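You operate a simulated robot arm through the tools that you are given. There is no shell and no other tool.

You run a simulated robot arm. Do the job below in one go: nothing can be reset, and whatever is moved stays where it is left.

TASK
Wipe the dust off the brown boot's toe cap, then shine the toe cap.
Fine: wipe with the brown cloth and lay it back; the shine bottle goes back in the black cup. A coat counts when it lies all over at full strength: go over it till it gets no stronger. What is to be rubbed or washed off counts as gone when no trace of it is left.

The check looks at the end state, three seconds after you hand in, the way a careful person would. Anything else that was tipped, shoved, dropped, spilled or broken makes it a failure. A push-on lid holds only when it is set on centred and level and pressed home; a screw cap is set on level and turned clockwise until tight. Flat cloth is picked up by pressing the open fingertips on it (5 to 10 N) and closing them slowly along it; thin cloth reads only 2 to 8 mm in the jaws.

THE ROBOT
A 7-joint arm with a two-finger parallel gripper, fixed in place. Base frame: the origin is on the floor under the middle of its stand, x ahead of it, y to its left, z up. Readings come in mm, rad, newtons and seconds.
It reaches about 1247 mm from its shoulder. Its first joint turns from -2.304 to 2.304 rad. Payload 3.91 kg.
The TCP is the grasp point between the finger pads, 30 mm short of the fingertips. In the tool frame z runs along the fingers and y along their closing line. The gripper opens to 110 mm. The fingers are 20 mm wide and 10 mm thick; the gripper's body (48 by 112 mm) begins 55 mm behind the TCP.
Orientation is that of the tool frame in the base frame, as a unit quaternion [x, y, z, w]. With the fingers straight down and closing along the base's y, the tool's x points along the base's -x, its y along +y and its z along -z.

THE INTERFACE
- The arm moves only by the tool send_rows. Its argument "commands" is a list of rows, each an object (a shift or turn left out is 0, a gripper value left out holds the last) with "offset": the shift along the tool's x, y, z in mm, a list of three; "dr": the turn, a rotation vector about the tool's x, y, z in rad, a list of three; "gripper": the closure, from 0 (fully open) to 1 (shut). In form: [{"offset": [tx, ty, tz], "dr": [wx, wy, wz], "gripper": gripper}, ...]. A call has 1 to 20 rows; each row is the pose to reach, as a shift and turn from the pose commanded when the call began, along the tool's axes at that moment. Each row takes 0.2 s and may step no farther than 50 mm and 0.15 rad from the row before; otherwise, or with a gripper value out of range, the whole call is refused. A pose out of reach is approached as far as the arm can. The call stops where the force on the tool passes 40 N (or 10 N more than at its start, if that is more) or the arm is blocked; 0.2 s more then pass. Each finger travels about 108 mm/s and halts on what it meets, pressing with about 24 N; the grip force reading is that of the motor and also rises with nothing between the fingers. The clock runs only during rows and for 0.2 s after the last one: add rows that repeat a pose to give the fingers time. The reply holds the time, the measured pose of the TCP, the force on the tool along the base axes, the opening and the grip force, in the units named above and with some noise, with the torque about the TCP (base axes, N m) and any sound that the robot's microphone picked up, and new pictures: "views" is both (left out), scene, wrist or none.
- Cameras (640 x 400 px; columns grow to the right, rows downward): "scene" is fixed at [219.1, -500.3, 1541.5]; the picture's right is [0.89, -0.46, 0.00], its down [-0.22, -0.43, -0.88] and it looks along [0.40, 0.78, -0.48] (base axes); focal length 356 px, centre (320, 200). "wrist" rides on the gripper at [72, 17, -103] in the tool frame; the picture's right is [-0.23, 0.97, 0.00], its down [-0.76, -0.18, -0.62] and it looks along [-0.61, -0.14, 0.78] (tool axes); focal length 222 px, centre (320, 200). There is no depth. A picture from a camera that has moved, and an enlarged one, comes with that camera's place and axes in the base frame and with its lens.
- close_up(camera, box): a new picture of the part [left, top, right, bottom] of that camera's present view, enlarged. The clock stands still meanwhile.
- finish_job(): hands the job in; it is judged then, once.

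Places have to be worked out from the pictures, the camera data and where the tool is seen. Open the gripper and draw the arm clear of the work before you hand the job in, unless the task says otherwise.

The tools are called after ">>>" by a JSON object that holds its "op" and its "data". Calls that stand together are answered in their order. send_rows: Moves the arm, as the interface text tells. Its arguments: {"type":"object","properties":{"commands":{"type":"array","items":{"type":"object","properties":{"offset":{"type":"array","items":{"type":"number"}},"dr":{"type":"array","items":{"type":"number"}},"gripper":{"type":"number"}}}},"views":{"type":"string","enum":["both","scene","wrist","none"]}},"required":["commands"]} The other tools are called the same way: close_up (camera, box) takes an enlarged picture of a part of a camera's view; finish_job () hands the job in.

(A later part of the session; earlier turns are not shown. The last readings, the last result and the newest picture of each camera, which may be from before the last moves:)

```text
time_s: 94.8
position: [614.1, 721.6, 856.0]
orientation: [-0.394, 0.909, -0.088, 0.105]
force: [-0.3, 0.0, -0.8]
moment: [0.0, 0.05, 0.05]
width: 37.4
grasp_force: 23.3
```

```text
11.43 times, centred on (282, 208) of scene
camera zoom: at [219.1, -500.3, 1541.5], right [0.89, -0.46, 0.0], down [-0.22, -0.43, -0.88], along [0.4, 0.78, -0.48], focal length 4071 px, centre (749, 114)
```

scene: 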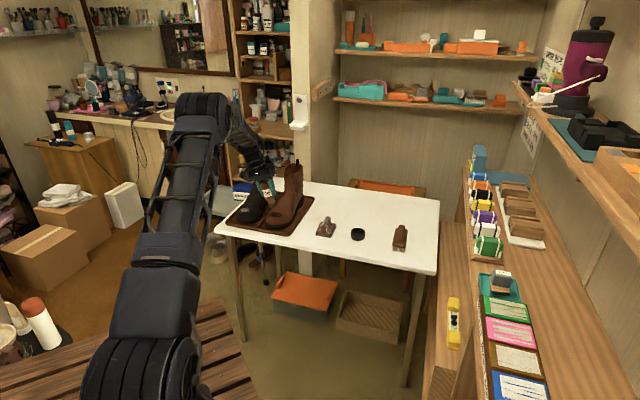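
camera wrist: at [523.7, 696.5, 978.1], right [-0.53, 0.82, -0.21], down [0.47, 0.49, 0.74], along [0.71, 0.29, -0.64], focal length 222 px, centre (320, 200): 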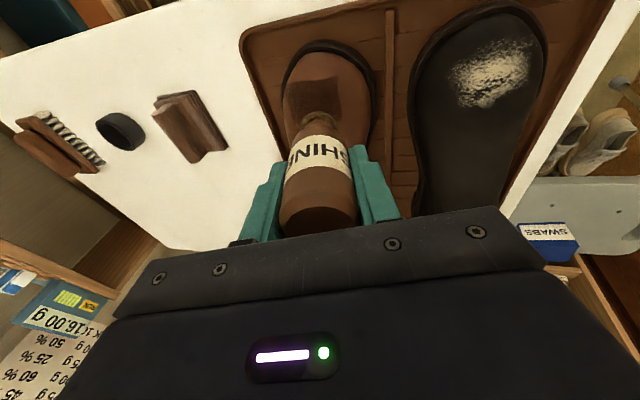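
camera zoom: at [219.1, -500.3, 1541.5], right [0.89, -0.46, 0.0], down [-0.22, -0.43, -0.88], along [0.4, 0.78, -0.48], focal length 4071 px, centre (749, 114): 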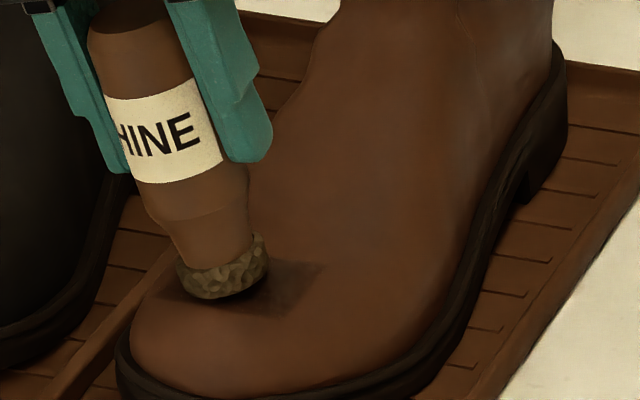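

Left side done lightly. Next I'll swing the tool back upright laterally and on to a right tilt, hovering above the right part of the rectangle.

>>> {"op": "send_rows", "data": {"commands": [{"offset": [0, -7, -12], "dr": [-0.085, 0, 0]}, {"offset": [0, -14, -14], "dr": [-0.17, 0, 0]}, {"offset": [0, -20, -16], "dr": [-0.25, 0, 0]}, {"offset": [0, -20, -16], "dr": [-0.25, 0, 0]}], "views": "none"}}

>>> {"op": "send_rows", "data": {"commands": [{"offset": [0, -14, 2], "dr": [-0.1, 0, 0]}, {"offset": [0, -28, 5], "dr": [-0.2, 0, 0]}, {"offset": [0, -46, 10], "dr": [-0.3, 0, 0]}, {"offset": [0, -46, 10], "dr": [-0.3, 0, 0]}], "views": "none"}}

>>> {"op": "close_up", "data": {"camera": "scene", "box": [255, 190, 310, 225]}}

```text
time_s: 95.8
position: [623.9, 709.4, 877.1]
orientation: [-0.404, 0.913, 0.026, 0.054]
force: [0.6, 0.5, -1.1]
moment: [0.0, -0.01, 0.0]
width: 37.5
grasp_force: 23.8
```

```text
time_s: 96.8
position: [656.4, 680.2, 866.9]
orientation: [-0.408, 0.898, 0.163, -0.007]
force: [-0.1, -0.1, -0.8]
moment: [-0.01, 0.01, 0.0]
width: 37.5
grasp_force: 24.4
```

```text
11.43 times, centred on (282, 208) of scene
camera zoom: at [219.1, -500.3, 1541.5], right [0.89, -0.46, 0.0], down [-0.22, -0.43, -0.88], along [0.4, 0.78, -0.48], focal length 4071 px, centre (749, 114)
```

zoom: 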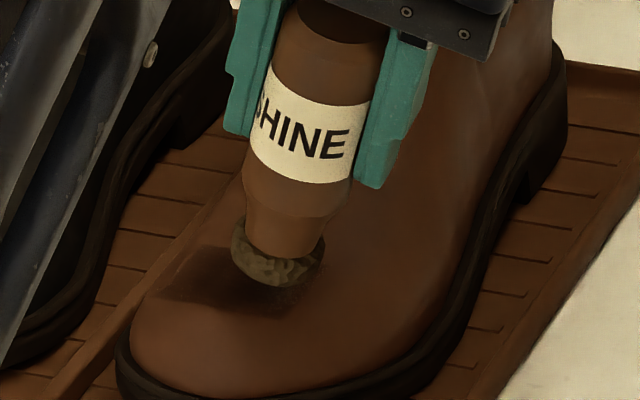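

>>> {"op": "send_rows", "data": {"commands": [{"offset": [-6, -6, 4]}, {"offset": [-11, -10, 10]}, {"offset": [-11, -10, 13]}, {"offset": [-11, -10, 13]}], "views": "none"}}

>>> {"op": "close_up", "data": {"camera": "scene", "box": [255, 190, 310, 225]}}

```text
time_s: 97.8
position: [670.8, 685.1, 852.6]
orientation: [-0.408, 0.899, 0.161, -0.007]
force: [0.1, -0.4, -1.8]
moment: [-0.03, -0.01, 0.0]
width: 37.5
grasp_force: 23.9
```

```text
11.43 times, centred on (282, 208) of scene
camera zoom: at [219.1, -500.3, 1541.5], right [0.89, -0.46, 0.0], down [-0.22, -0.43, -0.88], along [0.4, 0.78, -0.48], focal length 4071 px, centre (749, 114)
```

zoom: 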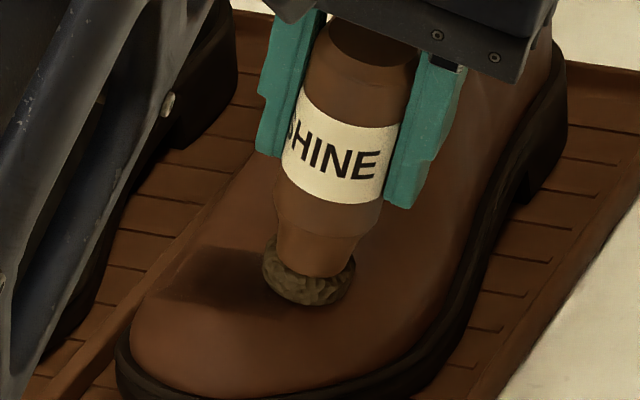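

>>> {"op": "send_rows", "data": {"commands": [{"offset": [0, 0, 1]}, {"offset": [0, 0, 2]}, {"offset": [0, 0, 3]}, {"offset": [0, 0, 3]}], "views": "none"}}

```text
time_s: 98.8
position: [668.9, 685.0, 849.1]
orientation: [-0.409, 0.898, 0.161, -0.006]
force: [-0.4, -0.4, -0.9]
moment: [-0.05, -0.03, -0.03]
width: 37.4
grasp_force: 24.8
```

>>> {"op": "send_rows", "data": {"commands": [{"offset": [0, 0, 0.7]}, {"offset": [0, 0, 1.4]}, {"offset": [0, 0, 1.4]}], "views": "none"}}

```text
time_s: 99.6
position: [668.6, 687.0, 848.1]
orientation: [-0.409, 0.898, 0.161, -0.006]
force: [-0.3, 0.1, -1.3]
moment: [-0.04, 0.0, -0.02]
width: 37.3
grasp_force: 24.2
```

>>> {"op": "send_rows", "data": {"commands": [{"offset": [0, 0, 0.7]}, {"offset": [0, 0, 1.4]}, {"offset": [0, 0, 1.4]}], "views": "none"}}

>>> {"op": "close_up", "data": {"camera": "scene", "box": [255, 190, 310, 225]}}

```text
time_s: 100.4
position: [669.5, 688.6, 848.0]
orientation: [-0.408, 0.898, 0.162, -0.005]
force: [-2.4, -8.7, 15.9]
moment: [-0.07, 0.51, 0.2]
width: 37.5
grasp_force: 23.9
```

```text
11.43 times, centred on (282, 208) of scene
camera zoom: at [219.1, -500.3, 1541.5], right [0.89, -0.46, 0.0], down [-0.22, -0.43, -0.88], along [0.4, 0.78, -0.48], focal length 4071 px, centre (749, 114)
```

zoom: 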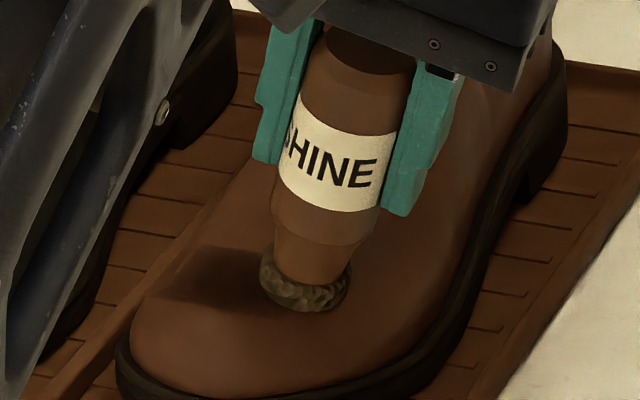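

Good contact over the right end of the rectangle (~18 N). I'll ease off 0.8 mm and stroke along the boot axis and slightly inward/outward.

>>> {"op": "send_rows", "data": {"commands": [{"offset": [0, 0, -0.8]}, {"offset": [4, 0, -0.7]}, {"offset": [8, 0, -0.4]}, {"offset": [12, 0, 0]}, {"offset": [6, 0, -0.6]}, {"offset": [0, 0, -0.8]}, {"offset": [-5, 0, -1]}, {"offset": [-10, 0, -1.2]}, {"offset": [-5, 0, -1]}, {"offset": [0, -3, -0.7]}, {"offset": [5, -5, -0.4]}, {"offset": [10, -5, 0]}, {"offset": [5, -5, -0.4]}, {"offset": [-5, -5, -0.8]}, {"offset": [-10, -3, -1.1]}, {"offset": [-5, 0, -1]}, {"offset": [0, 0, -0.8]}], "views": "none"}}

```text
time_s: 104.0
position: [670.5, 686.5, 847.5]
orientation: [-0.408, 0.899, 0.161, -0.005]
force: [0.2, -0.3, -0.6]
moment: [0.0, 0.01, -0.01]
width: 37.4
grasp_force: 24.3
```

I'll lift off and go to the same viewing pose as before to compare the coat.

>>> {"op": "send_rows", "data": {"commands": [{"offset": [0, 0, -15]}, {"offset": [6, -8, -40], "dr": [0.08, 0.03, 0.01]}, {"offset": [14, -22, -62], "dr": [0.16, 0.065, 0.018]}, {"offset": [22, -36, -78], "dr": [0.23, 0.09, 0.025]}, {"offset": [29, -48, -90], "dr": [0.3, 0.1195, 0.0327]}, {"offset": [29, -48, -90], "dr": [0.3, 0.1195, 0.0327]}]}}

>>> {"op": "close_up", "data": {"camera": "wrist", "box": [400, 80, 464, 140]}}

>>> {"op": "close_up", "data": {"camera": "scene", "box": [264, 207, 288, 222]}}

>>> {"op": "close_up", "data": {"camera": "scene", "box": [255, 190, 310, 225]}}

```text
time_s: 105.4
position: [697.7, 610.5, 917.3]
orientation: [-0.399, 0.917, 0.0, -0.002]
force: [-0.5, -0.3, -0.8]
moment: [0.0, 0.0, -0.02]
width: 37.8
grasp_force: 24.0
camera wrist: at [636.5, 569.0, 1019.4], right [-0.56, 0.83, 0.0], down [0.65, 0.44, 0.62], along [0.52, 0.35, -0.78], focal length 222 px, centre (320, 200)
```

scene: 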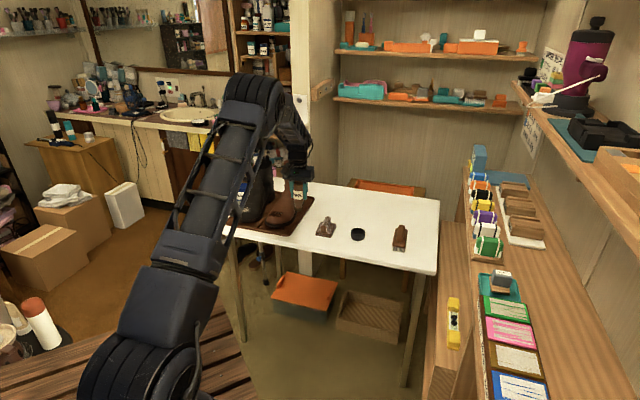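
wrist: 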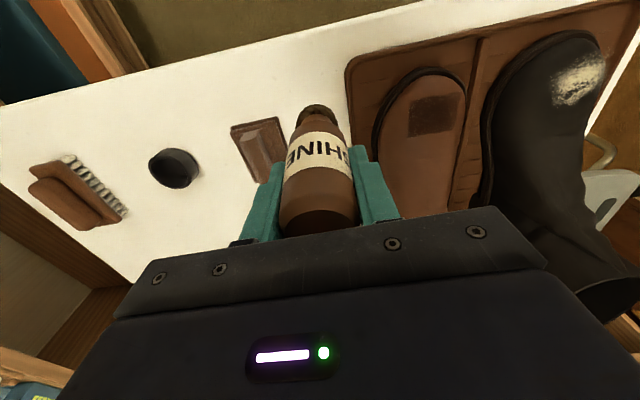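

```text
6.67 times, centred on (432, 110) of wrist
camera zoom: at [636.5, 569.0, 1019.4], right [-0.56, 0.83, 0.0], down [0.65, 0.44, 0.62], along [0.52, 0.35, -0.78], focal length 1481 px, centre (-427, 800)
```

zoom: 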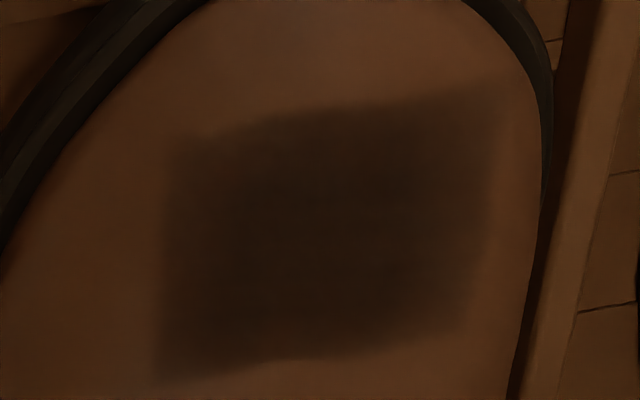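

```text
16.00 times, centred on (276, 214) of scene
camera zoom: at [219.1, -500.3, 1541.5], right [0.89, -0.46, 0.0], down [-0.22, -0.43, -0.88], along [0.4, 0.78, -0.48], focal length 5699 px, centre (1024, -32)
```

zoom: 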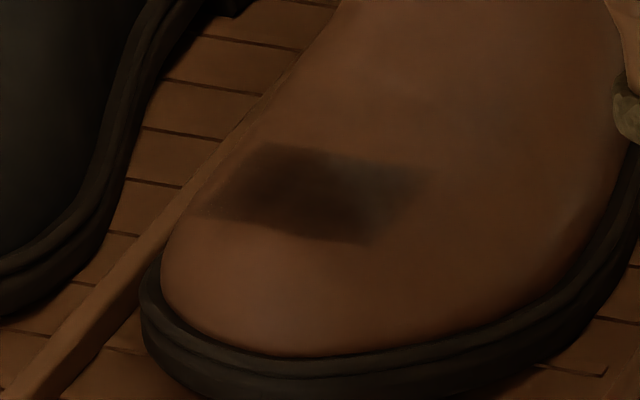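

```text
11.43 times, centred on (282, 208) of scene
camera zoom: at [219.1, -500.3, 1541.5], right [0.89, -0.46, 0.0], down [-0.22, -0.43, -0.88], along [0.4, 0.78, -0.48], focal length 4071 px, centre (749, 114)
```

zoom: 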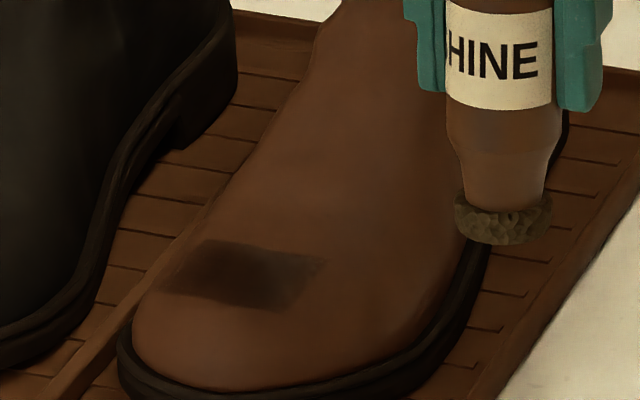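

The boot has crept about 4 mm back along its axis, so I must keep the pressure light. To judge the coat better, I'll lower the camera beside the boot (the bottle stays well to the right of it).

>>> {"op": "send_rows", "data": {"commands": [{"offset": [0, 8, 25]}, {"offset": [0, 15, 55]}, {"offset": [0, 15, 55]}], "views": "wrist"}}

>>> {"op": "close_up", "data": {"camera": "wrist", "box": [430, 90, 510, 160]}}

```text
time_s: 106.2
position: [687.3, 622.0, 862.5]
orientation: [-0.399, 0.917, 0.001, -0.001]
force: [0.1, -0.4, -1.6]
moment: [0.04, -0.01, -0.01]
width: 37.6
grasp_force: 23.8
camera wrist: at [624.3, 580.4, 964.7], right [-0.56, 0.83, 0.0], down [0.65, 0.44, 0.62], along [0.52, 0.35, -0.78], focal length 222 px, centre (320, 200)
```

wrist: 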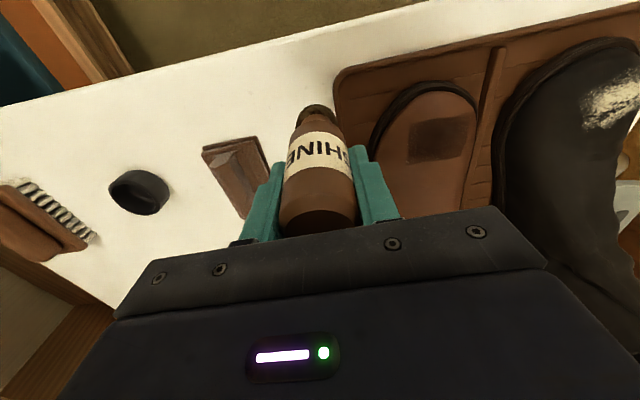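

```text
5.71 times, centred on (470, 125) of wrist
camera zoom: at [624.3, 580.4, 964.7], right [-0.56, 0.83, 0.0], down [0.65, 0.44, 0.62], along [0.52, 0.35, -0.78], focal length 1269 px, centre (-537, 629)
```

zoom: 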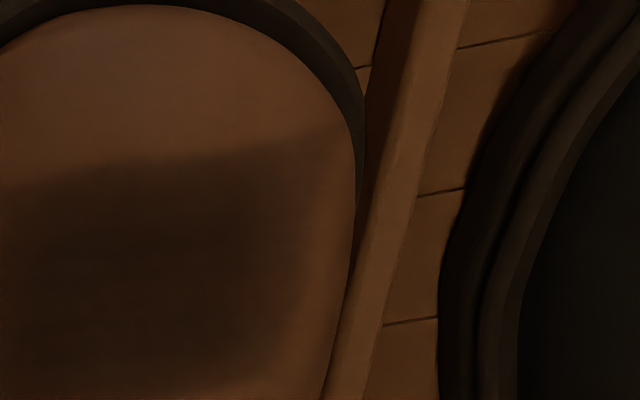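

>>> {"op": "close_up", "data": {"camera": "wrist", "box": [400, 105, 484, 170]}}

```text
6.15 times, centred on (442, 138) of wrist
camera zoom: at [624.3, 580.4, 964.7], right [-0.56, 0.83, 0.0], down [0.65, 0.44, 0.62], along [0.52, 0.35, -0.78], focal length 1367 px, centre (-431, 585)
```

zoom: 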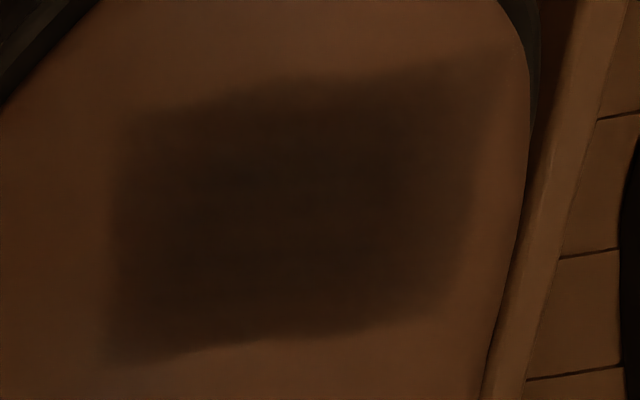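

The patch looks fairly even now but the far-left band (right in this view) and the corners are still a little lighter. I'll go back over the left shoulder with more side tilt, crossing high above the toe.

>>> {"op": "send_rows", "data": {"commands": [{"offset": [0, 0, -30]}, {"offset": [0, 0, -54]}, {"offset": [-6, 38, -54], "dr": [0.1, -0.05, 0]}, {"offset": [-12, 76, -50], "dr": [0.2, -0.1, 0]}, {"offset": [-18, 114, -38], "dr": [0.3, -0.15, 0]}, {"offset": [-23, 152, -15], "dr": [0.4, -0.2, 0]}, {"offset": [-23, 152, -15], "dr": [0.4, -0.2, 0]}], "views": "none"}}

>>> {"op": "close_up", "data": {"camera": "scene", "box": [255, 190, 310, 225]}}

>>> {"op": "close_up", "data": {"camera": "scene", "box": [225, 150, 345, 240]}}

```text
time_s: 107.8
position: [591.2, 744.1, 875.7]
orientation: [-0.388, 0.895, -0.142, 0.169]
force: [0.8, -0.3, -1.9]
moment: [0.04, 0.04, 0.01]
width: 37.3
grasp_force: 23.6
```

```text
11.43 times, centred on (282, 208) of scene
camera zoom: at [219.1, -500.3, 1541.5], right [0.89, -0.46, 0.0], down [-0.22, -0.43, -0.88], along [0.4, 0.78, -0.48], focal length 4071 px, centre (749, 114)
```

zoom: 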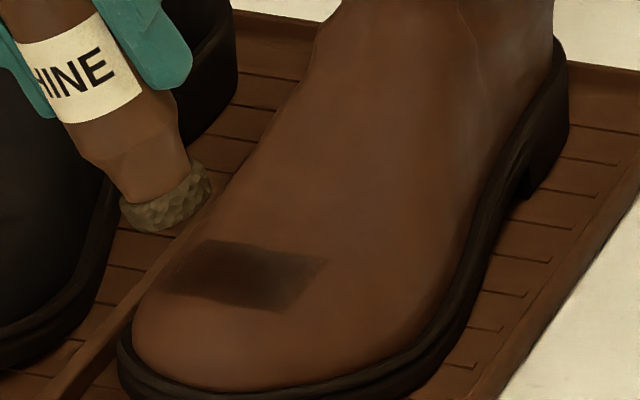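

```text
4.44 times, centred on (285, 195) of scene
camera zoom: at [219.1, -500.3, 1541.5], right [0.89, -0.46, 0.0], down [-0.22, -0.43, -0.88], along [0.4, 0.78, -0.48], focal length 1583 px, centre (476, 222)
```

zoom: 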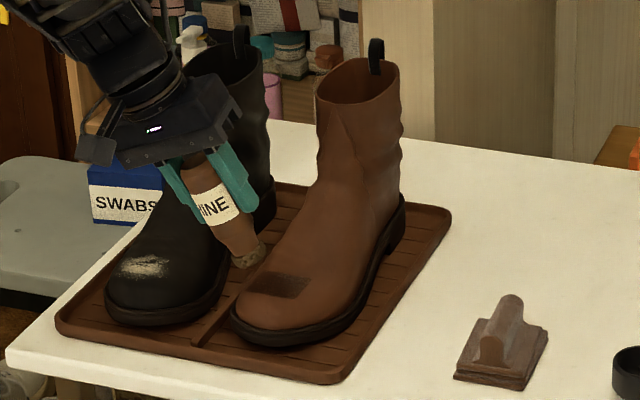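

>>> {"op": "send_rows", "data": {"commands": [{"offset": [0, 5, 8]}, {"offset": [0, 5, 15]}, {"offset": [0, 5, 20]}, {"offset": [0, 5, 20]}], "views": "none"}}

>>> {"op": "close_up", "data": {"camera": "scene", "box": [255, 190, 310, 225]}}

```text
time_s: 108.8
position: [596.6, 743.8, 855.8]
orientation: [-0.388, 0.895, -0.142, 0.169]
force: [-0.2, 0.2, -1.2]
moment: [-0.01, 0.04, 0.0]
width: 37.4
grasp_force: 23.6
```

```text
11.43 times, centred on (282, 208) of scene
camera zoom: at [219.1, -500.3, 1541.5], right [0.89, -0.46, 0.0], down [-0.22, -0.43, -0.88], along [0.4, 0.78, -0.48], focal length 4071 px, centre (749, 114)
```

zoom: 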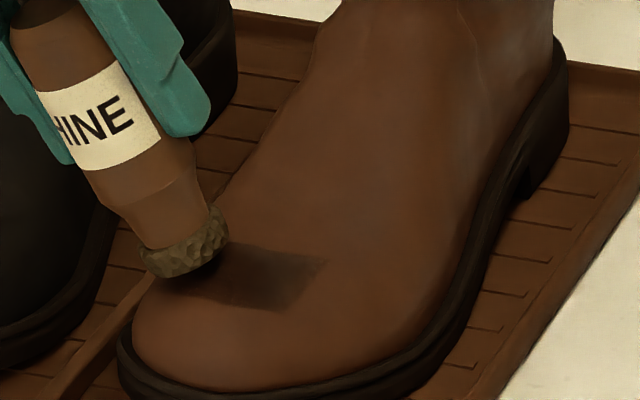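

>>> {"op": "send_rows", "data": {"commands": [{"offset": [0, 0, 1]}, {"offset": [0, 0, 2]}, {"offset": [0, 0, 3]}, {"offset": [0, 0, 3]}], "views": "none"}}

```text
time_s: 109.8
position: [595.8, 742.9, 852.7]
orientation: [-0.39, 0.894, -0.142, 0.17]
force: [-0.3, 0.2, -1.7]
moment: [-0.02, 0.02, -0.02]
width: 37.6
grasp_force: 24.5
```

>>> {"op": "send_rows", "data": {"commands": [{"offset": [0, 0, 1]}, {"offset": [0, 0, 2]}, {"offset": [0, 0, 2]}], "views": "none"}}

>>> {"op": "close_up", "data": {"camera": "scene", "box": [255, 190, 310, 225]}}

```text
time_s: 110.6
position: [598.5, 741.6, 850.2]
orientation: [-0.389, 0.894, -0.142, 0.169]
force: [-0.8, -0.2, -1.7]
moment: [0.01, -0.01, 0.01]
width: 37.7
grasp_force: 23.2
```

```text
11.43 times, centred on (282, 208) of scene
camera zoom: at [219.1, -500.3, 1541.5], right [0.89, -0.46, 0.0], down [-0.22, -0.43, -0.88], along [0.4, 0.78, -0.48], focal length 4071 px, centre (749, 114)
```

zoom: 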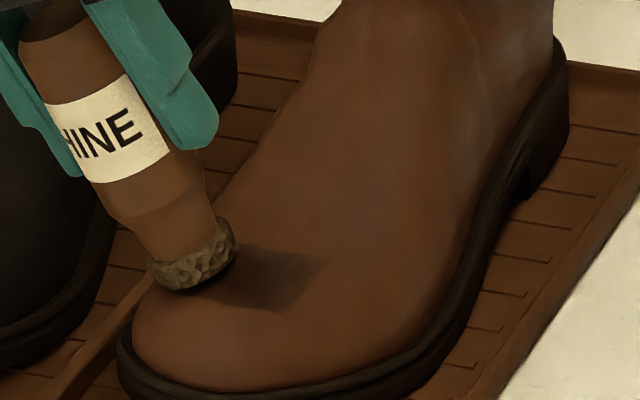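

>>> {"op": "send_rows", "data": {"commands": [{"offset": [0, 2, 0.8]}, {"offset": [0, 3, 1.6]}, {"offset": [0, 3, 1.6]}], "views": "none"}}

```text
time_s: 111.4
position: [597.0, 741.6, 847.4]
orientation: [-0.39, 0.894, -0.141, 0.169]
force: [0.2, 0.1, -1.9]
moment: [0.02, 0.0, -0.02]
width: 37.6
grasp_force: 23.8
```

>>> {"op": "send_rows", "data": {"commands": [{"offset": [0, 0, 0.8]}, {"offset": [0, 0, 1.5]}, {"offset": [0, 0, 1.5]}], "views": "none"}}

```text
time_s: 112.2
position: [598.7, 742.2, 847.5]
orientation: [-0.389, 0.894, -0.14, 0.17]
force: [2.0, 2.0, 1.8]
moment: [0.08, -0.09, 0.03]
width: 37.5
grasp_force: 24.1
```

Light contact on the left shoulder. I'll drag the sponge toward the toe tip in three lanes with light pressure, lifting on the returns so the boot isn't pushed further back.

>>> {"op": "send_rows", "data": {"commands": [{"offset": [-10, 0, -3]}, {"offset": [-10, 0, 0.3]}, {"offset": [-4, 0, 0.4]}, {"offset": [2, 0, 0.5]}, {"offset": [8, 0, 0.9]}, {"offset": [13, 0, 1.3]}, {"offset": [13, 4, -3]}, {"offset": [-10, 4, -3]}, {"offset": [-10, 4, 0.5]}, {"offset": [-4, 4, 0.6]}, {"offset": [2, 4, 0.7]}, {"offset": [8, 4, 1.1]}, {"offset": [13, 4, 1.5]}, {"offset": [13, -4, -3]}, {"offset": [-10, -4, -3]}, {"offset": [-10, -4, 0]}, {"offset": [-4, -4, 0.1]}, {"offset": [2, -4, 0.2]}, {"offset": [8, -4, 0.6]}, {"offset": [0, 0, -4]}], "views": "none"}}

>>> {"op": "close_up", "data": {"camera": "scene", "box": [255, 190, 310, 225]}}

```text
time_s: 116.4
position: [596.6, 742.9, 851.0]
orientation: [-0.388, 0.895, -0.142, 0.169]
force: [0.3, 0.1, -0.8]
moment: [0.0, 0.02, 0.0]
width: 37.6
grasp_force: 23.9
```

```text
11.43 times, centred on (282, 208) of scene
camera zoom: at [219.1, -500.3, 1541.5], right [0.89, -0.46, 0.0], down [-0.22, -0.43, -0.88], along [0.4, 0.78, -0.48], focal length 4071 px, centre (749, 114)
```

zoom: 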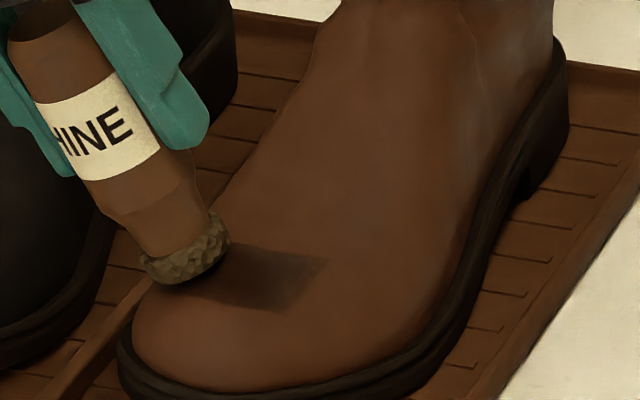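

>>> {"op": "send_rows", "data": {"commands": [{"offset": [0, 0, -15]}, {"offset": [0, 0, -35]}, {"offset": [0, 0, -35]}], "views": "none"}}

>>> {"op": "close_up", "data": {"camera": "scene", "box": [264, 207, 288, 222]}}

>>> {"op": "close_up", "data": {"camera": "wrist", "box": [250, 30, 380, 130]}}

```text
time_s: 117.2
position: [581.2, 747.8, 881.4]
orientation: [-0.39, 0.894, -0.142, 0.168]
force: [0.6, 0.5, -1.2]
moment: [-0.01, 0.02, -0.02]
width: 37.4
grasp_force: 24.0
```

```text
16.00 times, centred on (276, 214) of scene
camera zoom: at [219.1, -500.3, 1541.5], right [0.89, -0.46, 0.0], down [-0.22, -0.43, -0.88], along [0.4, 0.78, -0.48], focal length 5699 px, centre (1024, -32)
```

zoom: 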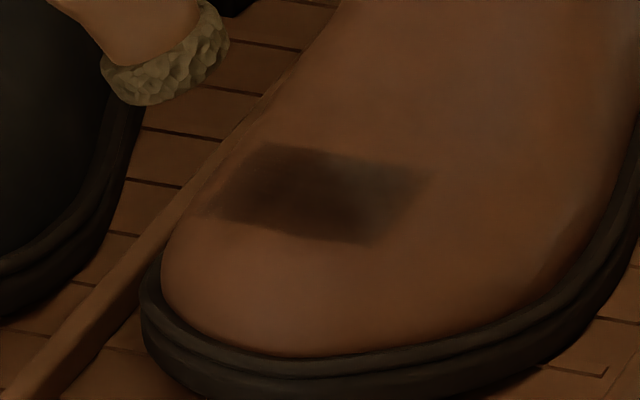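

```text
4.00 times, centred on (315, 80) of wrist
camera zoom: at [480.5, 717.9, 954.1], right [-0.49, 0.81, -0.33], down [0.35, 0.53, 0.78], along [0.8, 0.26, -0.54], focal length 888 px, centre (340, 680)
```

zoom: 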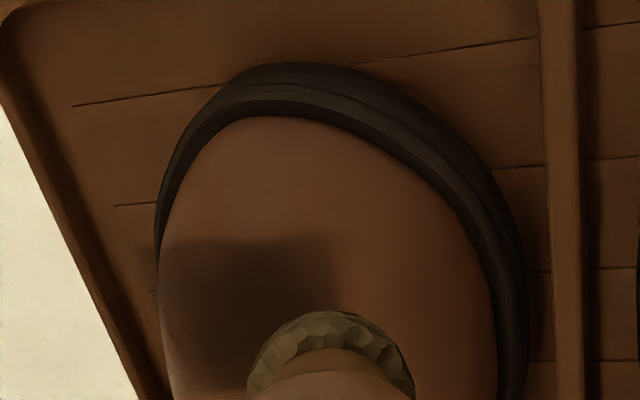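

The left end got darker but there's still a ~10 mm fade at the very left margin. I'll go down again 6 mm further left and repeat light toe-ward drags there.

>>> {"op": "send_rows", "data": {"commands": [{"offset": [-10, 3, 15]}, {"offset": [-10, 6, 30]}, {"offset": [-10, 6, 37]}, {"offset": [-10, 6, 39]}, {"offset": [-10, 6, 39]}], "views": "none"}}

>>> {"op": "close_up", "data": {"camera": "scene", "box": [264, 207, 288, 222]}}

```text
time_s: 118.4
position: [600.7, 753.1, 846.3]
orientation: [-0.389, 0.894, -0.142, 0.169]
force: [0.6, 0.2, -1.4]
moment: [0.0, 0.01, 0.0]
width: 37.4
grasp_force: 24.0
```

```text
16.00 times, centred on (276, 214) of scene
camera zoom: at [219.1, -500.3, 1541.5], right [0.89, -0.46, 0.0], down [-0.22, -0.43, -0.88], along [0.4, 0.78, -0.48], focal length 5699 px, centre (1024, -32)
```

zoom: 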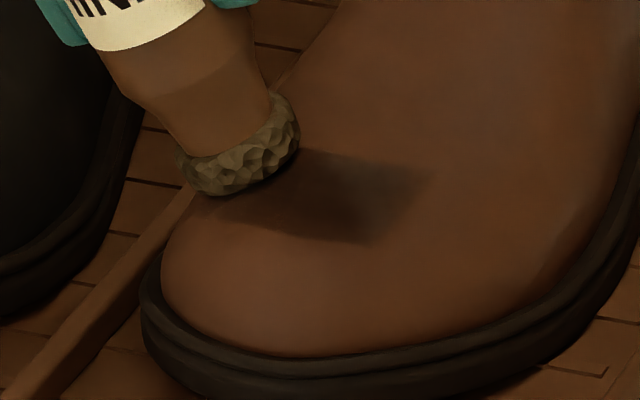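

>>> {"op": "send_rows", "data": {"commands": [{"offset": [0, 0, 0.8]}, {"offset": [0, 0, 1.6]}, {"offset": [0, 0, 2.4]}, {"offset": [0, 0, 2.4]}], "views": "none"}}

```text
time_s: 119.4
position: [602.1, 754.1, 844.6]
orientation: [-0.389, 0.895, -0.142, 0.17]
force: [-0.1, 1.0, -1.6]
moment: [-0.02, 0.01, 0.0]
width: 37.1
grasp_force: 24.0
```

>>> {"op": "send_rows", "data": {"commands": [{"offset": [0, 0, 0.8]}, {"offset": [0, 0, 1.6]}, {"offset": [0, 0, 1.6]}], "views": "none"}}

```text
time_s: 120.2
position: [603.2, 753.7, 844.6]
orientation: [-0.389, 0.894, -0.141, 0.17]
force: [-7.1, -2.2, 12.9]
moment: [-0.59, 0.22, -0.27]
width: 37.6
grasp_force: 23.5
```

Contact with lateral alignment good here (contact near the disc's centre line). I'll ease to light pressure and drag toe-ward in several lanes.

>>> {"op": "send_rows", "data": {"commands": [{"offset": [0, 0, -0.8]}, {"offset": [5, 0, -0.9]}, {"offset": [10, 0, -0.8]}, {"offset": [15, 0, -0.5]}, {"offset": [20, 0, 0]}, {"offset": [24, 0, 0.4]}, {"offset": [24, 4, -4]}, {"offset": [2, 4, -4]}, {"offset": [2, 4, -0.5]}, {"offset": [8, 4, -0.5]}, {"offset": [14, 4, -0.2]}, {"offset": [20, 4, 0.3]}, {"offset": [24, 4, 0.8]}, {"offset": [24, -4, -4]}, {"offset": [2, -4, -4]}, {"offset": [2, -4, -1]}, {"offset": [8, -4, -0.9]}, {"offset": [14, -4, -0.7]}, {"offset": [20, -4, -0.2]}, {"offset": [20, -4, -10]}], "views": "none"}}

>>> {"op": "close_up", "data": {"camera": "scene", "box": [264, 207, 288, 222]}}

```text
time_s: 124.4
position: [586.5, 737.0, 849.8]
orientation: [-0.389, 0.894, -0.142, 0.17]
force: [0.5, 0.0, -1.7]
moment: [-0.02, 0.01, -0.01]
width: 37.2
grasp_force: 23.9
```

```text
16.00 times, centred on (276, 214) of scene
camera zoom: at [219.1, -500.3, 1541.5], right [0.89, -0.46, 0.0], down [-0.22, -0.43, -0.88], along [0.4, 0.78, -0.48], focal length 5699 px, centre (1024, -32)
```

zoom: 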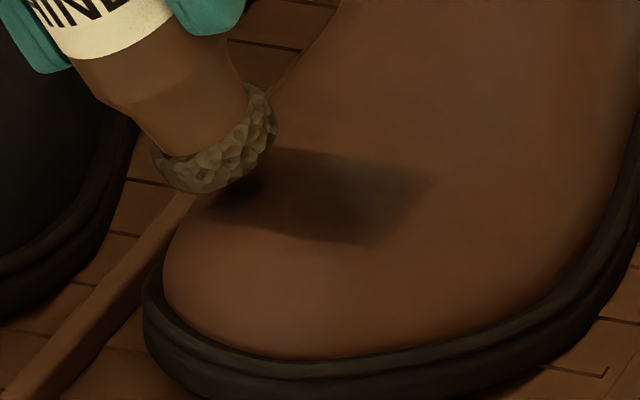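

The left end is darker now. I'll rise and swing the tool upright, then tilt the other way for the right shoulder.

>>> {"op": "send_rows", "data": {"commands": [{"offset": [0, -6, -20], "dr": [-0.08, 0, 0]}, {"offset": [0, -12, -30], "dr": [-0.16, 0, 0]}, {"offset": [0, -18, -40], "dr": [-0.24, 0, 0]}, {"offset": [0, -24, -45], "dr": [-0.32, 0, 0]}, {"offset": [0, -31, -50], "dr": [-0.4, 0, 0]}, {"offset": [0, -31, -50], "dr": [-0.4, 0, 0]}], "views": "wrist"}}

>>> {"op": "close_up", "data": {"camera": "scene", "box": [264, 207, 288, 222]}}

>>> {"op": "close_up", "data": {"camera": "scene", "box": [235, 165, 325, 225]}}

```text
time_s: 125.8
position: [587.9, 721.8, 908.1]
orientation: [-0.415, 0.905, 0.039, 0.087]
force: [0.3, -0.5, -1.3]
moment: [0.02, -0.02, -0.01]
width: 37.4
grasp_force: 24.3
camera wrist: at [515.2, 665.2, 994.7], right [-0.59, 0.8, 0.04], down [0.54, 0.36, 0.76], along [0.59, 0.47, -0.65], focal length 222 px, centre (320, 200)
```

wrist: 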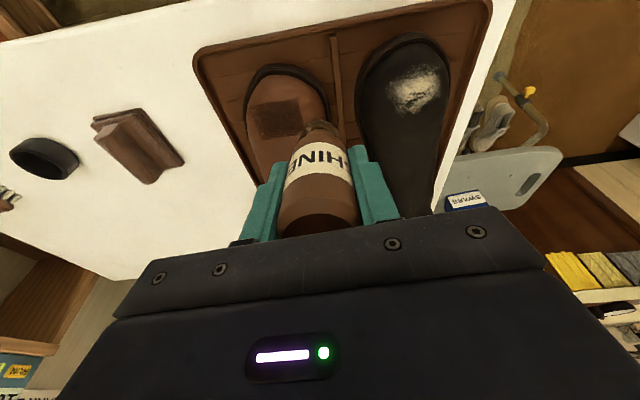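

```text
16.00 times, centred on (276, 214) of scene
camera zoom: at [219.1, -500.3, 1541.5], right [0.89, -0.46, 0.0], down [-0.22, -0.43, -0.88], along [0.4, 0.78, -0.48], focal length 5699 px, centre (1024, -32)
```

zoom: 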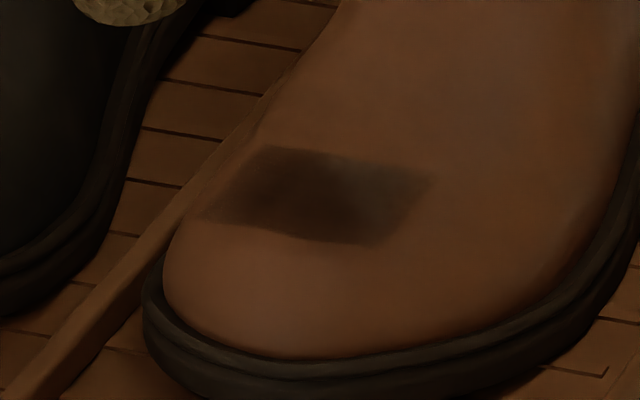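

```text
6.67 times, centred on (280, 195) of scene
camera zoom: at [219.1, -500.3, 1541.5], right [0.89, -0.46, 0.0], down [-0.22, -0.43, -0.88], along [0.4, 0.78, -0.48], focal length 2375 px, centre (587, 233)
```

zoom: 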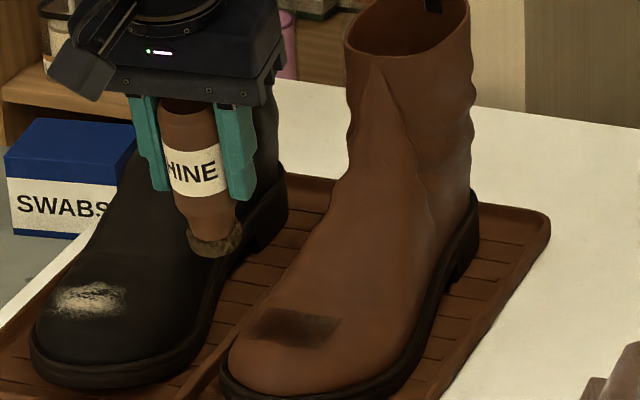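

>>> {"op": "close_up", "data": {"camera": "wrist", "box": [240, 85, 320, 150]}}

```text
6.15 times, centred on (280, 118) of wrist
camera zoom: at [515.2, 665.2, 994.7], right [-0.59, 0.8, 0.04], down [0.54, 0.36, 0.76], along [0.59, 0.47, -0.65], focal length 1367 px, centre (566, 708)
```

zoom: 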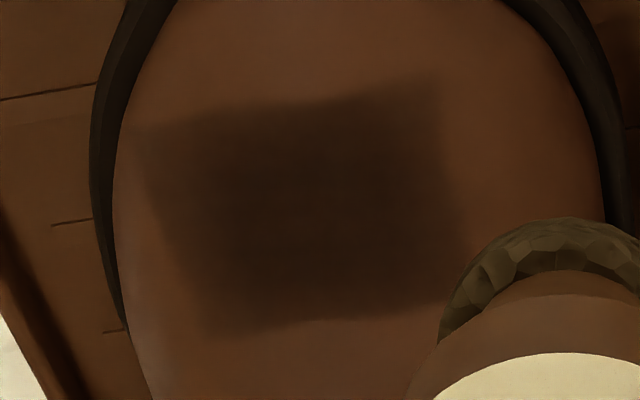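

From this angle the left-side edge is now crisp and full, while the right-side margin (left in this view) still fades over ~10 mm because the surface there is steep. I'll tilt about 0.55 rad to the right and hover above that edge.

>>> {"op": "send_rows", "data": {"commands": [{"offset": [-2, -23, 0], "dr": [-0.11, 0, 0]}, {"offset": [-4, -46, 5], "dr": [-0.22, 0, 0]}, {"offset": [-6, -69, 15], "dr": [-0.33, 0, 0]}, {"offset": [-9, -92, 28], "dr": [-0.44, 0, 0]}, {"offset": [-11.6, -115, 45], "dr": [-0.55, 0, 0]}, {"offset": [-11.6, -115, 45], "dr": [-0.55, 0, 0]}], "views": "scene"}}

>>> {"op": "close_up", "data": {"camera": "scene", "box": [255, 190, 310, 225]}}

>>> {"op": "close_up", "data": {"camera": "wrist", "box": [220, 30, 400, 170]}}

```text
time_s: 127.2
position: [686.6, 663.8, 867.2]
orientation: [-0.423, 0.86, 0.283, -0.027]
force: [-0.7, 0.2, -1.5]
moment: [-0.05, -0.02, 0.0]
width: 37.6
grasp_force: 23.9
```

scene: 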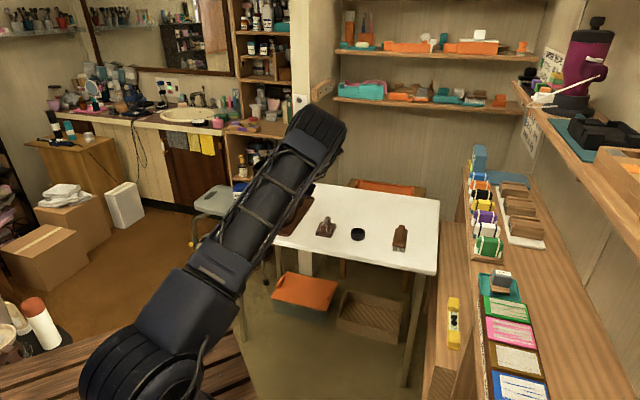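

```text
11.43 times, centred on (282, 208) of scene
camera zoom: at [219.1, -500.3, 1541.5], right [0.89, -0.46, 0.0], down [-0.22, -0.43, -0.88], along [0.4, 0.78, -0.48], focal length 4071 px, centre (749, 114)
```

zoom: 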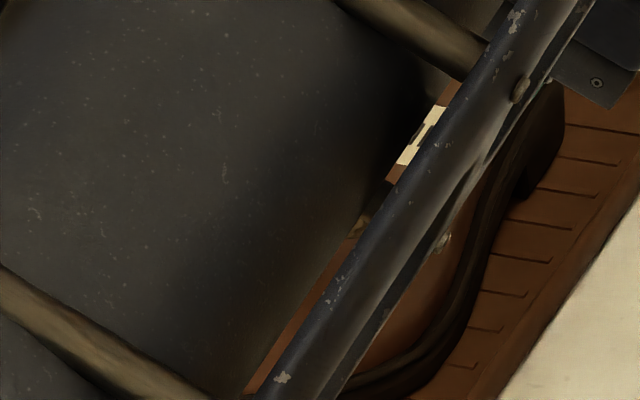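

```text
2.86 times, centred on (310, 100) of wrist
camera zoom: at [657.5, 570.1, 948.0], right [-0.55, 0.64, 0.54], down [0.79, 0.19, 0.58], along [0.26, 0.75, -0.61], focal length 635 px, centre (349, 486)
```

zoom: 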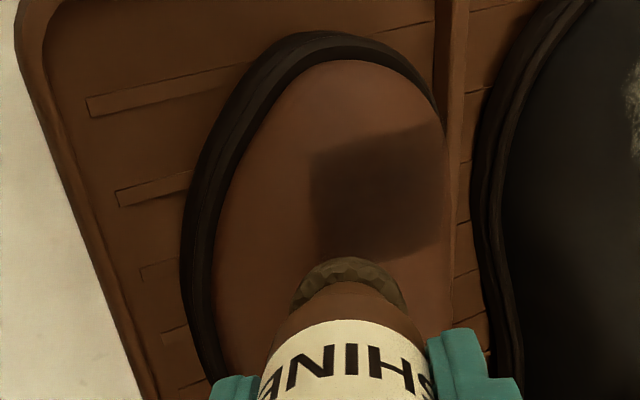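

>>> {"op": "close_up", "data": {"camera": "wrist", "box": [295, 60, 360, 110]}}

```text
8.00 times, centred on (328, 85) of wrist
camera zoom: at [657.5, 570.1, 948.0], right [-0.55, 0.64, 0.54], down [0.79, 0.19, 0.58], along [0.26, 0.75, -0.61], focal length 1777 px, centre (260, 1120)
```

zoom: 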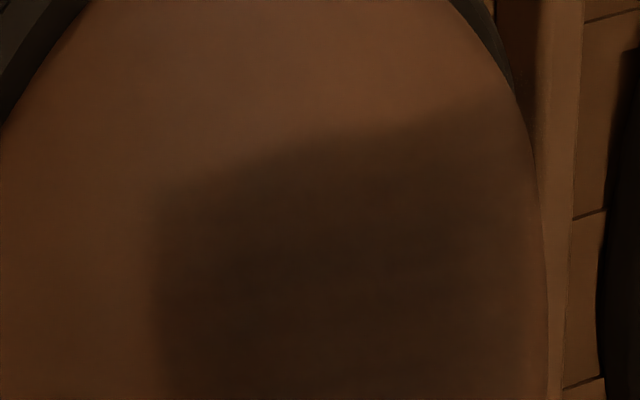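

The right edge looks better from here than expected, but I'll give it a proper pass. I'll shift 10 mm forward and 9 mm outward, and lower in steps until contact.

>>> {"op": "send_rows", "data": {"commands": [{"offset": [5, -5, 2]}, {"offset": [10, -9, 6]}, {"offset": [10, -9, 12]}, {"offset": [10, -9, 12]}], "views": "none"}}

>>> {"op": "close_up", "data": {"camera": "wrist", "box": [220, 30, 400, 170]}}

```text
time_s: 128.2
position: [684.4, 657.5, 849.1]
orientation: [-0.423, 0.86, 0.284, -0.027]
force: [0.5, 0.5, -1.3]
moment: [-0.02, -0.05, 0.01]
width: 37.5
grasp_force: 23.7
```

```text
2.86 times, centred on (310, 100) of wrist
camera zoom: at [654.1, 564.1, 929.1], right [-0.55, 0.64, 0.54], down [0.79, 0.19, 0.58], along [0.26, 0.75, -0.61], focal length 635 px, centre (349, 486)
```

zoom: 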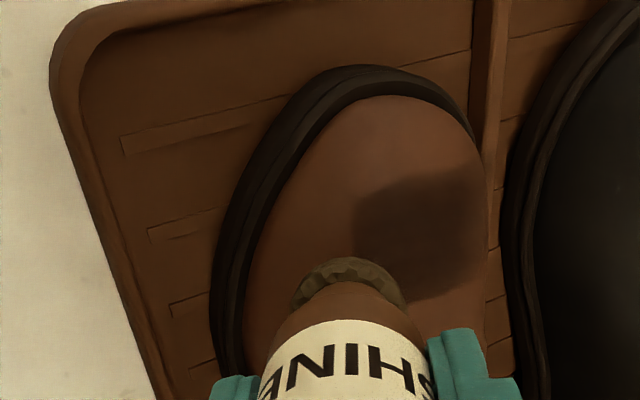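

>>> {"op": "send_rows", "data": {"commands": [{"offset": [0, 0, 2]}, {"offset": [0, 0, 4]}, {"offset": [0, 0, 5]}, {"offset": [0, 0, 5]}], "views": "none"}}

```text
time_s: 129.2
position: [682.5, 659.4, 845.0]
orientation: [-0.423, 0.86, 0.284, -0.028]
force: [0.5, 0.5, -1.0]
moment: [0.0, -0.01, -0.02]
width: 37.6
grasp_force: 23.5
```

>>> {"op": "send_rows", "data": {"commands": [{"offset": [0, 0, 1]}, {"offset": [0, 0, 2]}, {"offset": [0, 0, 2.5]}, {"offset": [0, 0, 2.5]}], "views": "none"}}

>>> {"op": "close_up", "data": {"camera": "wrist", "box": [220, 30, 400, 170]}}

```text
time_s: 130.2
position: [681.9, 659.6, 841.9]
orientation: [-0.425, 0.86, 0.283, -0.028]
force: [-0.4, -0.6, -1.4]
moment: [0.01, -0.03, -0.03]
width: 37.8
grasp_force: 23.9
```

```text
2.86 times, centred on (310, 100) of wrist
camera zoom: at [652.3, 567.0, 922.7], right [-0.55, 0.64, 0.54], down [0.79, 0.19, 0.58], along [0.26, 0.75, -0.61], focal length 635 px, centre (349, 486)
```

zoom: 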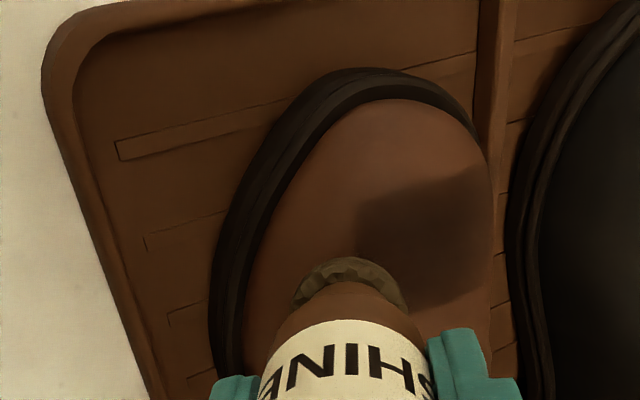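

>>> {"op": "send_rows", "data": {"commands": [{"offset": [2, 2, 1]}, {"offset": [2, 3, 2]}, {"offset": [2, 3, 2.5]}, {"offset": [2, 3, 2.5]}], "views": "none"}}

```text
time_s: 131.2
position: [678.4, 661.7, 842.1]
orientation: [-0.423, 0.86, 0.283, -0.027]
force: [-0.6, -0.4, -0.7]
moment: [-0.01, -0.01, 0.02]
width: 37.5
grasp_force: 24.3
```

>>> {"op": "send_rows", "data": {"commands": [{"offset": [0, 0, 1]}, {"offset": [0, 0, 2]}, {"offset": [0, 0, 2]}], "views": "none"}}

```text
time_s: 132.0
position: [677.0, 662.5, 838.7]
orientation: [-0.423, 0.86, 0.284, -0.028]
force: [-0.1, 0.2, -1.6]
moment: [0.01, -0.01, 0.0]
width: 37.4
grasp_force: 24.5
```

>>> {"op": "send_rows", "data": {"commands": [{"offset": [0, 0, 1]}, {"offset": [0, 0, 2]}, {"offset": [0, 0, 2]}], "views": "none"}}

>>> {"op": "close_up", "data": {"camera": "wrist", "box": [220, 30, 400, 170]}}

```text
time_s: 132.8
position: [675.9, 664.1, 837.9]
orientation: [-0.423, 0.861, 0.283, -0.027]
force: [0.4, 0.3, -1.1]
moment: [0.01, -0.02, 0.02]
width: 37.3
grasp_force: 23.8
```

```text
2.86 times, centred on (310, 100) of wrist
camera zoom: at [647.8, 570.9, 918.8], right [-0.55, 0.64, 0.54], down [0.79, 0.19, 0.58], along [0.26, 0.75, -0.61], focal length 635 px, centre (349, 486)
```

zoom: 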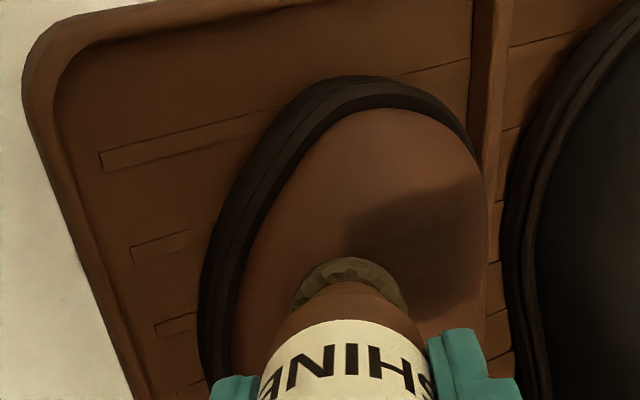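

>>> {"op": "send_rows", "data": {"commands": [{"offset": [0, 0, 0.8]}, {"offset": [0, 0, 1.6]}, {"offset": [0, 0, 1.6]}], "views": "none"}}

```text
time_s: 133.6
position: [676.0, 665.4, 836.9]
orientation: [-0.424, 0.86, 0.284, -0.027]
force: [0.4, -0.4, -1.5]
moment: [-0.04, -0.02, -0.01]
width: 37.6
grasp_force: 24.2
```

>>> {"op": "send_rows", "data": {"commands": [{"offset": [0, 0, 0.8]}, {"offset": [0, 0, 1.6]}, {"offset": [0, 0, 1.6]}], "views": "none"}}

```text
time_s: 134.4
position: [676.3, 665.9, 835.3]
orientation: [-0.424, 0.86, 0.284, -0.027]
force: [-0.1, 0.4, -1.1]
moment: [-0.02, -0.01, -0.03]
width: 37.8
grasp_force: 23.7
```

>>> {"op": "send_rows", "data": {"commands": [{"offset": [0, 0, 0.8]}, {"offset": [0, 0, 1.6]}, {"offset": [0, 0, 1.6]}], "views": "none"}}

>>> {"op": "close_up", "data": {"camera": "wrist", "box": [220, 30, 400, 170]}}

```text
time_s: 135.2
position: [674.6, 666.2, 833.7]
orientation: [-0.424, 0.86, 0.283, -0.027]
force: [0.2, -0.7, -1.6]
moment: [-0.06, -0.01, -0.02]
width: 37.5
grasp_force: 23.6
```

```text
2.86 times, centred on (310, 100) of wrist
camera zoom: at [646.3, 572.8, 913.4], right [-0.55, 0.64, 0.54], down [0.79, 0.19, 0.58], along [0.26, 0.75, -0.61], focal length 635 px, centre (349, 486)
```

zoom: 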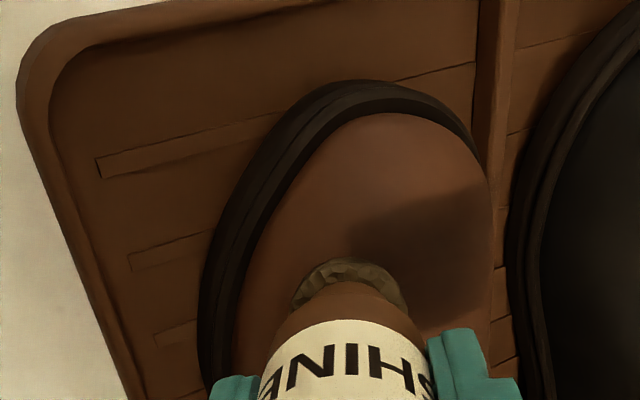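

>>> {"op": "send_rows", "data": {"commands": [{"offset": [0, 0, 0.8]}, {"offset": [0, 0, 1.6]}, {"offset": [0, 0, 1.6]}], "views": "none"}}

```text
time_s: 136.0
position: [675.7, 665.5, 832.2]
orientation: [-0.424, 0.86, 0.284, -0.028]
force: [-2.2, -5.3, 3.4]
moment: [-0.24, 0.18, 0.1]
width: 37.3
grasp_force: 23.9
```

Light contact (~7 N) at the right edge. I'll do the same light toe-ward drags in lanes here.

>>> {"op": "send_rows", "data": {"commands": [{"offset": [0, 0, -0.2]}, {"offset": [5, 0, 0.1]}, {"offset": [10, 0, 0.6]}, {"offset": [14, 0, 1.2]}, {"offset": [14, 0, -4]}, {"offset": [-10, 0, -4]}, {"offset": [-10, 0, -0.6]}, {"offset": [-5, 0, -0.4]}, {"offset": [0, 0, -0.1]}, {"offset": [5, 0, 0.2]}, {"offset": [10, 0, 0.7]}, {"offset": [10, 5, -4]}, {"offset": [-10, 5, -4]}, {"offset": [-10, 5, -0.4]}, {"offset": [-4, 5, -0.2]}, {"offset": [2, 5, 0.1]}, {"offset": [8, 5, 0.6]}, {"offset": [14, 5, 1.2]}, {"offset": [14, 5, -5]}, {"offset": [0, 0, -5]}], "views": "none"}}

>>> {"op": "close_up", "data": {"camera": "wrist", "box": [220, 30, 400, 170]}}

```text
time_s: 140.2
position: [675.9, 664.2, 835.8]
orientation: [-0.424, 0.86, 0.283, -0.029]
force: [-1.0, -0.6, 0.0]
moment: [-0.04, 0.0, -0.02]
width: 37.5
grasp_force: 23.7
```

```text
2.86 times, centred on (310, 100) of wrist
camera zoom: at [646.6, 569.8, 916.0], right [-0.55, 0.64, 0.54], down [0.79, 0.19, 0.58], along [0.26, 0.75, -0.61], focal length 635 px, centre (349, 486)
```

zoom: 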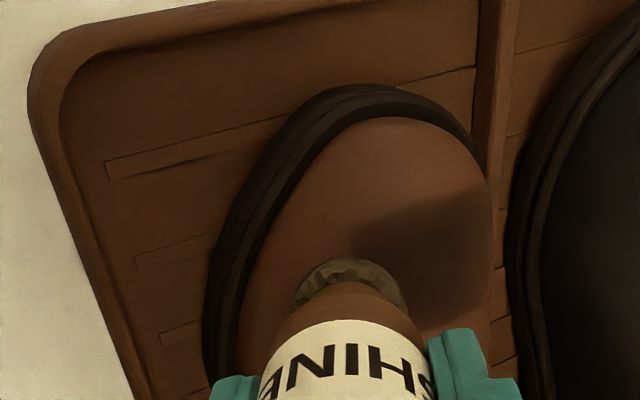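

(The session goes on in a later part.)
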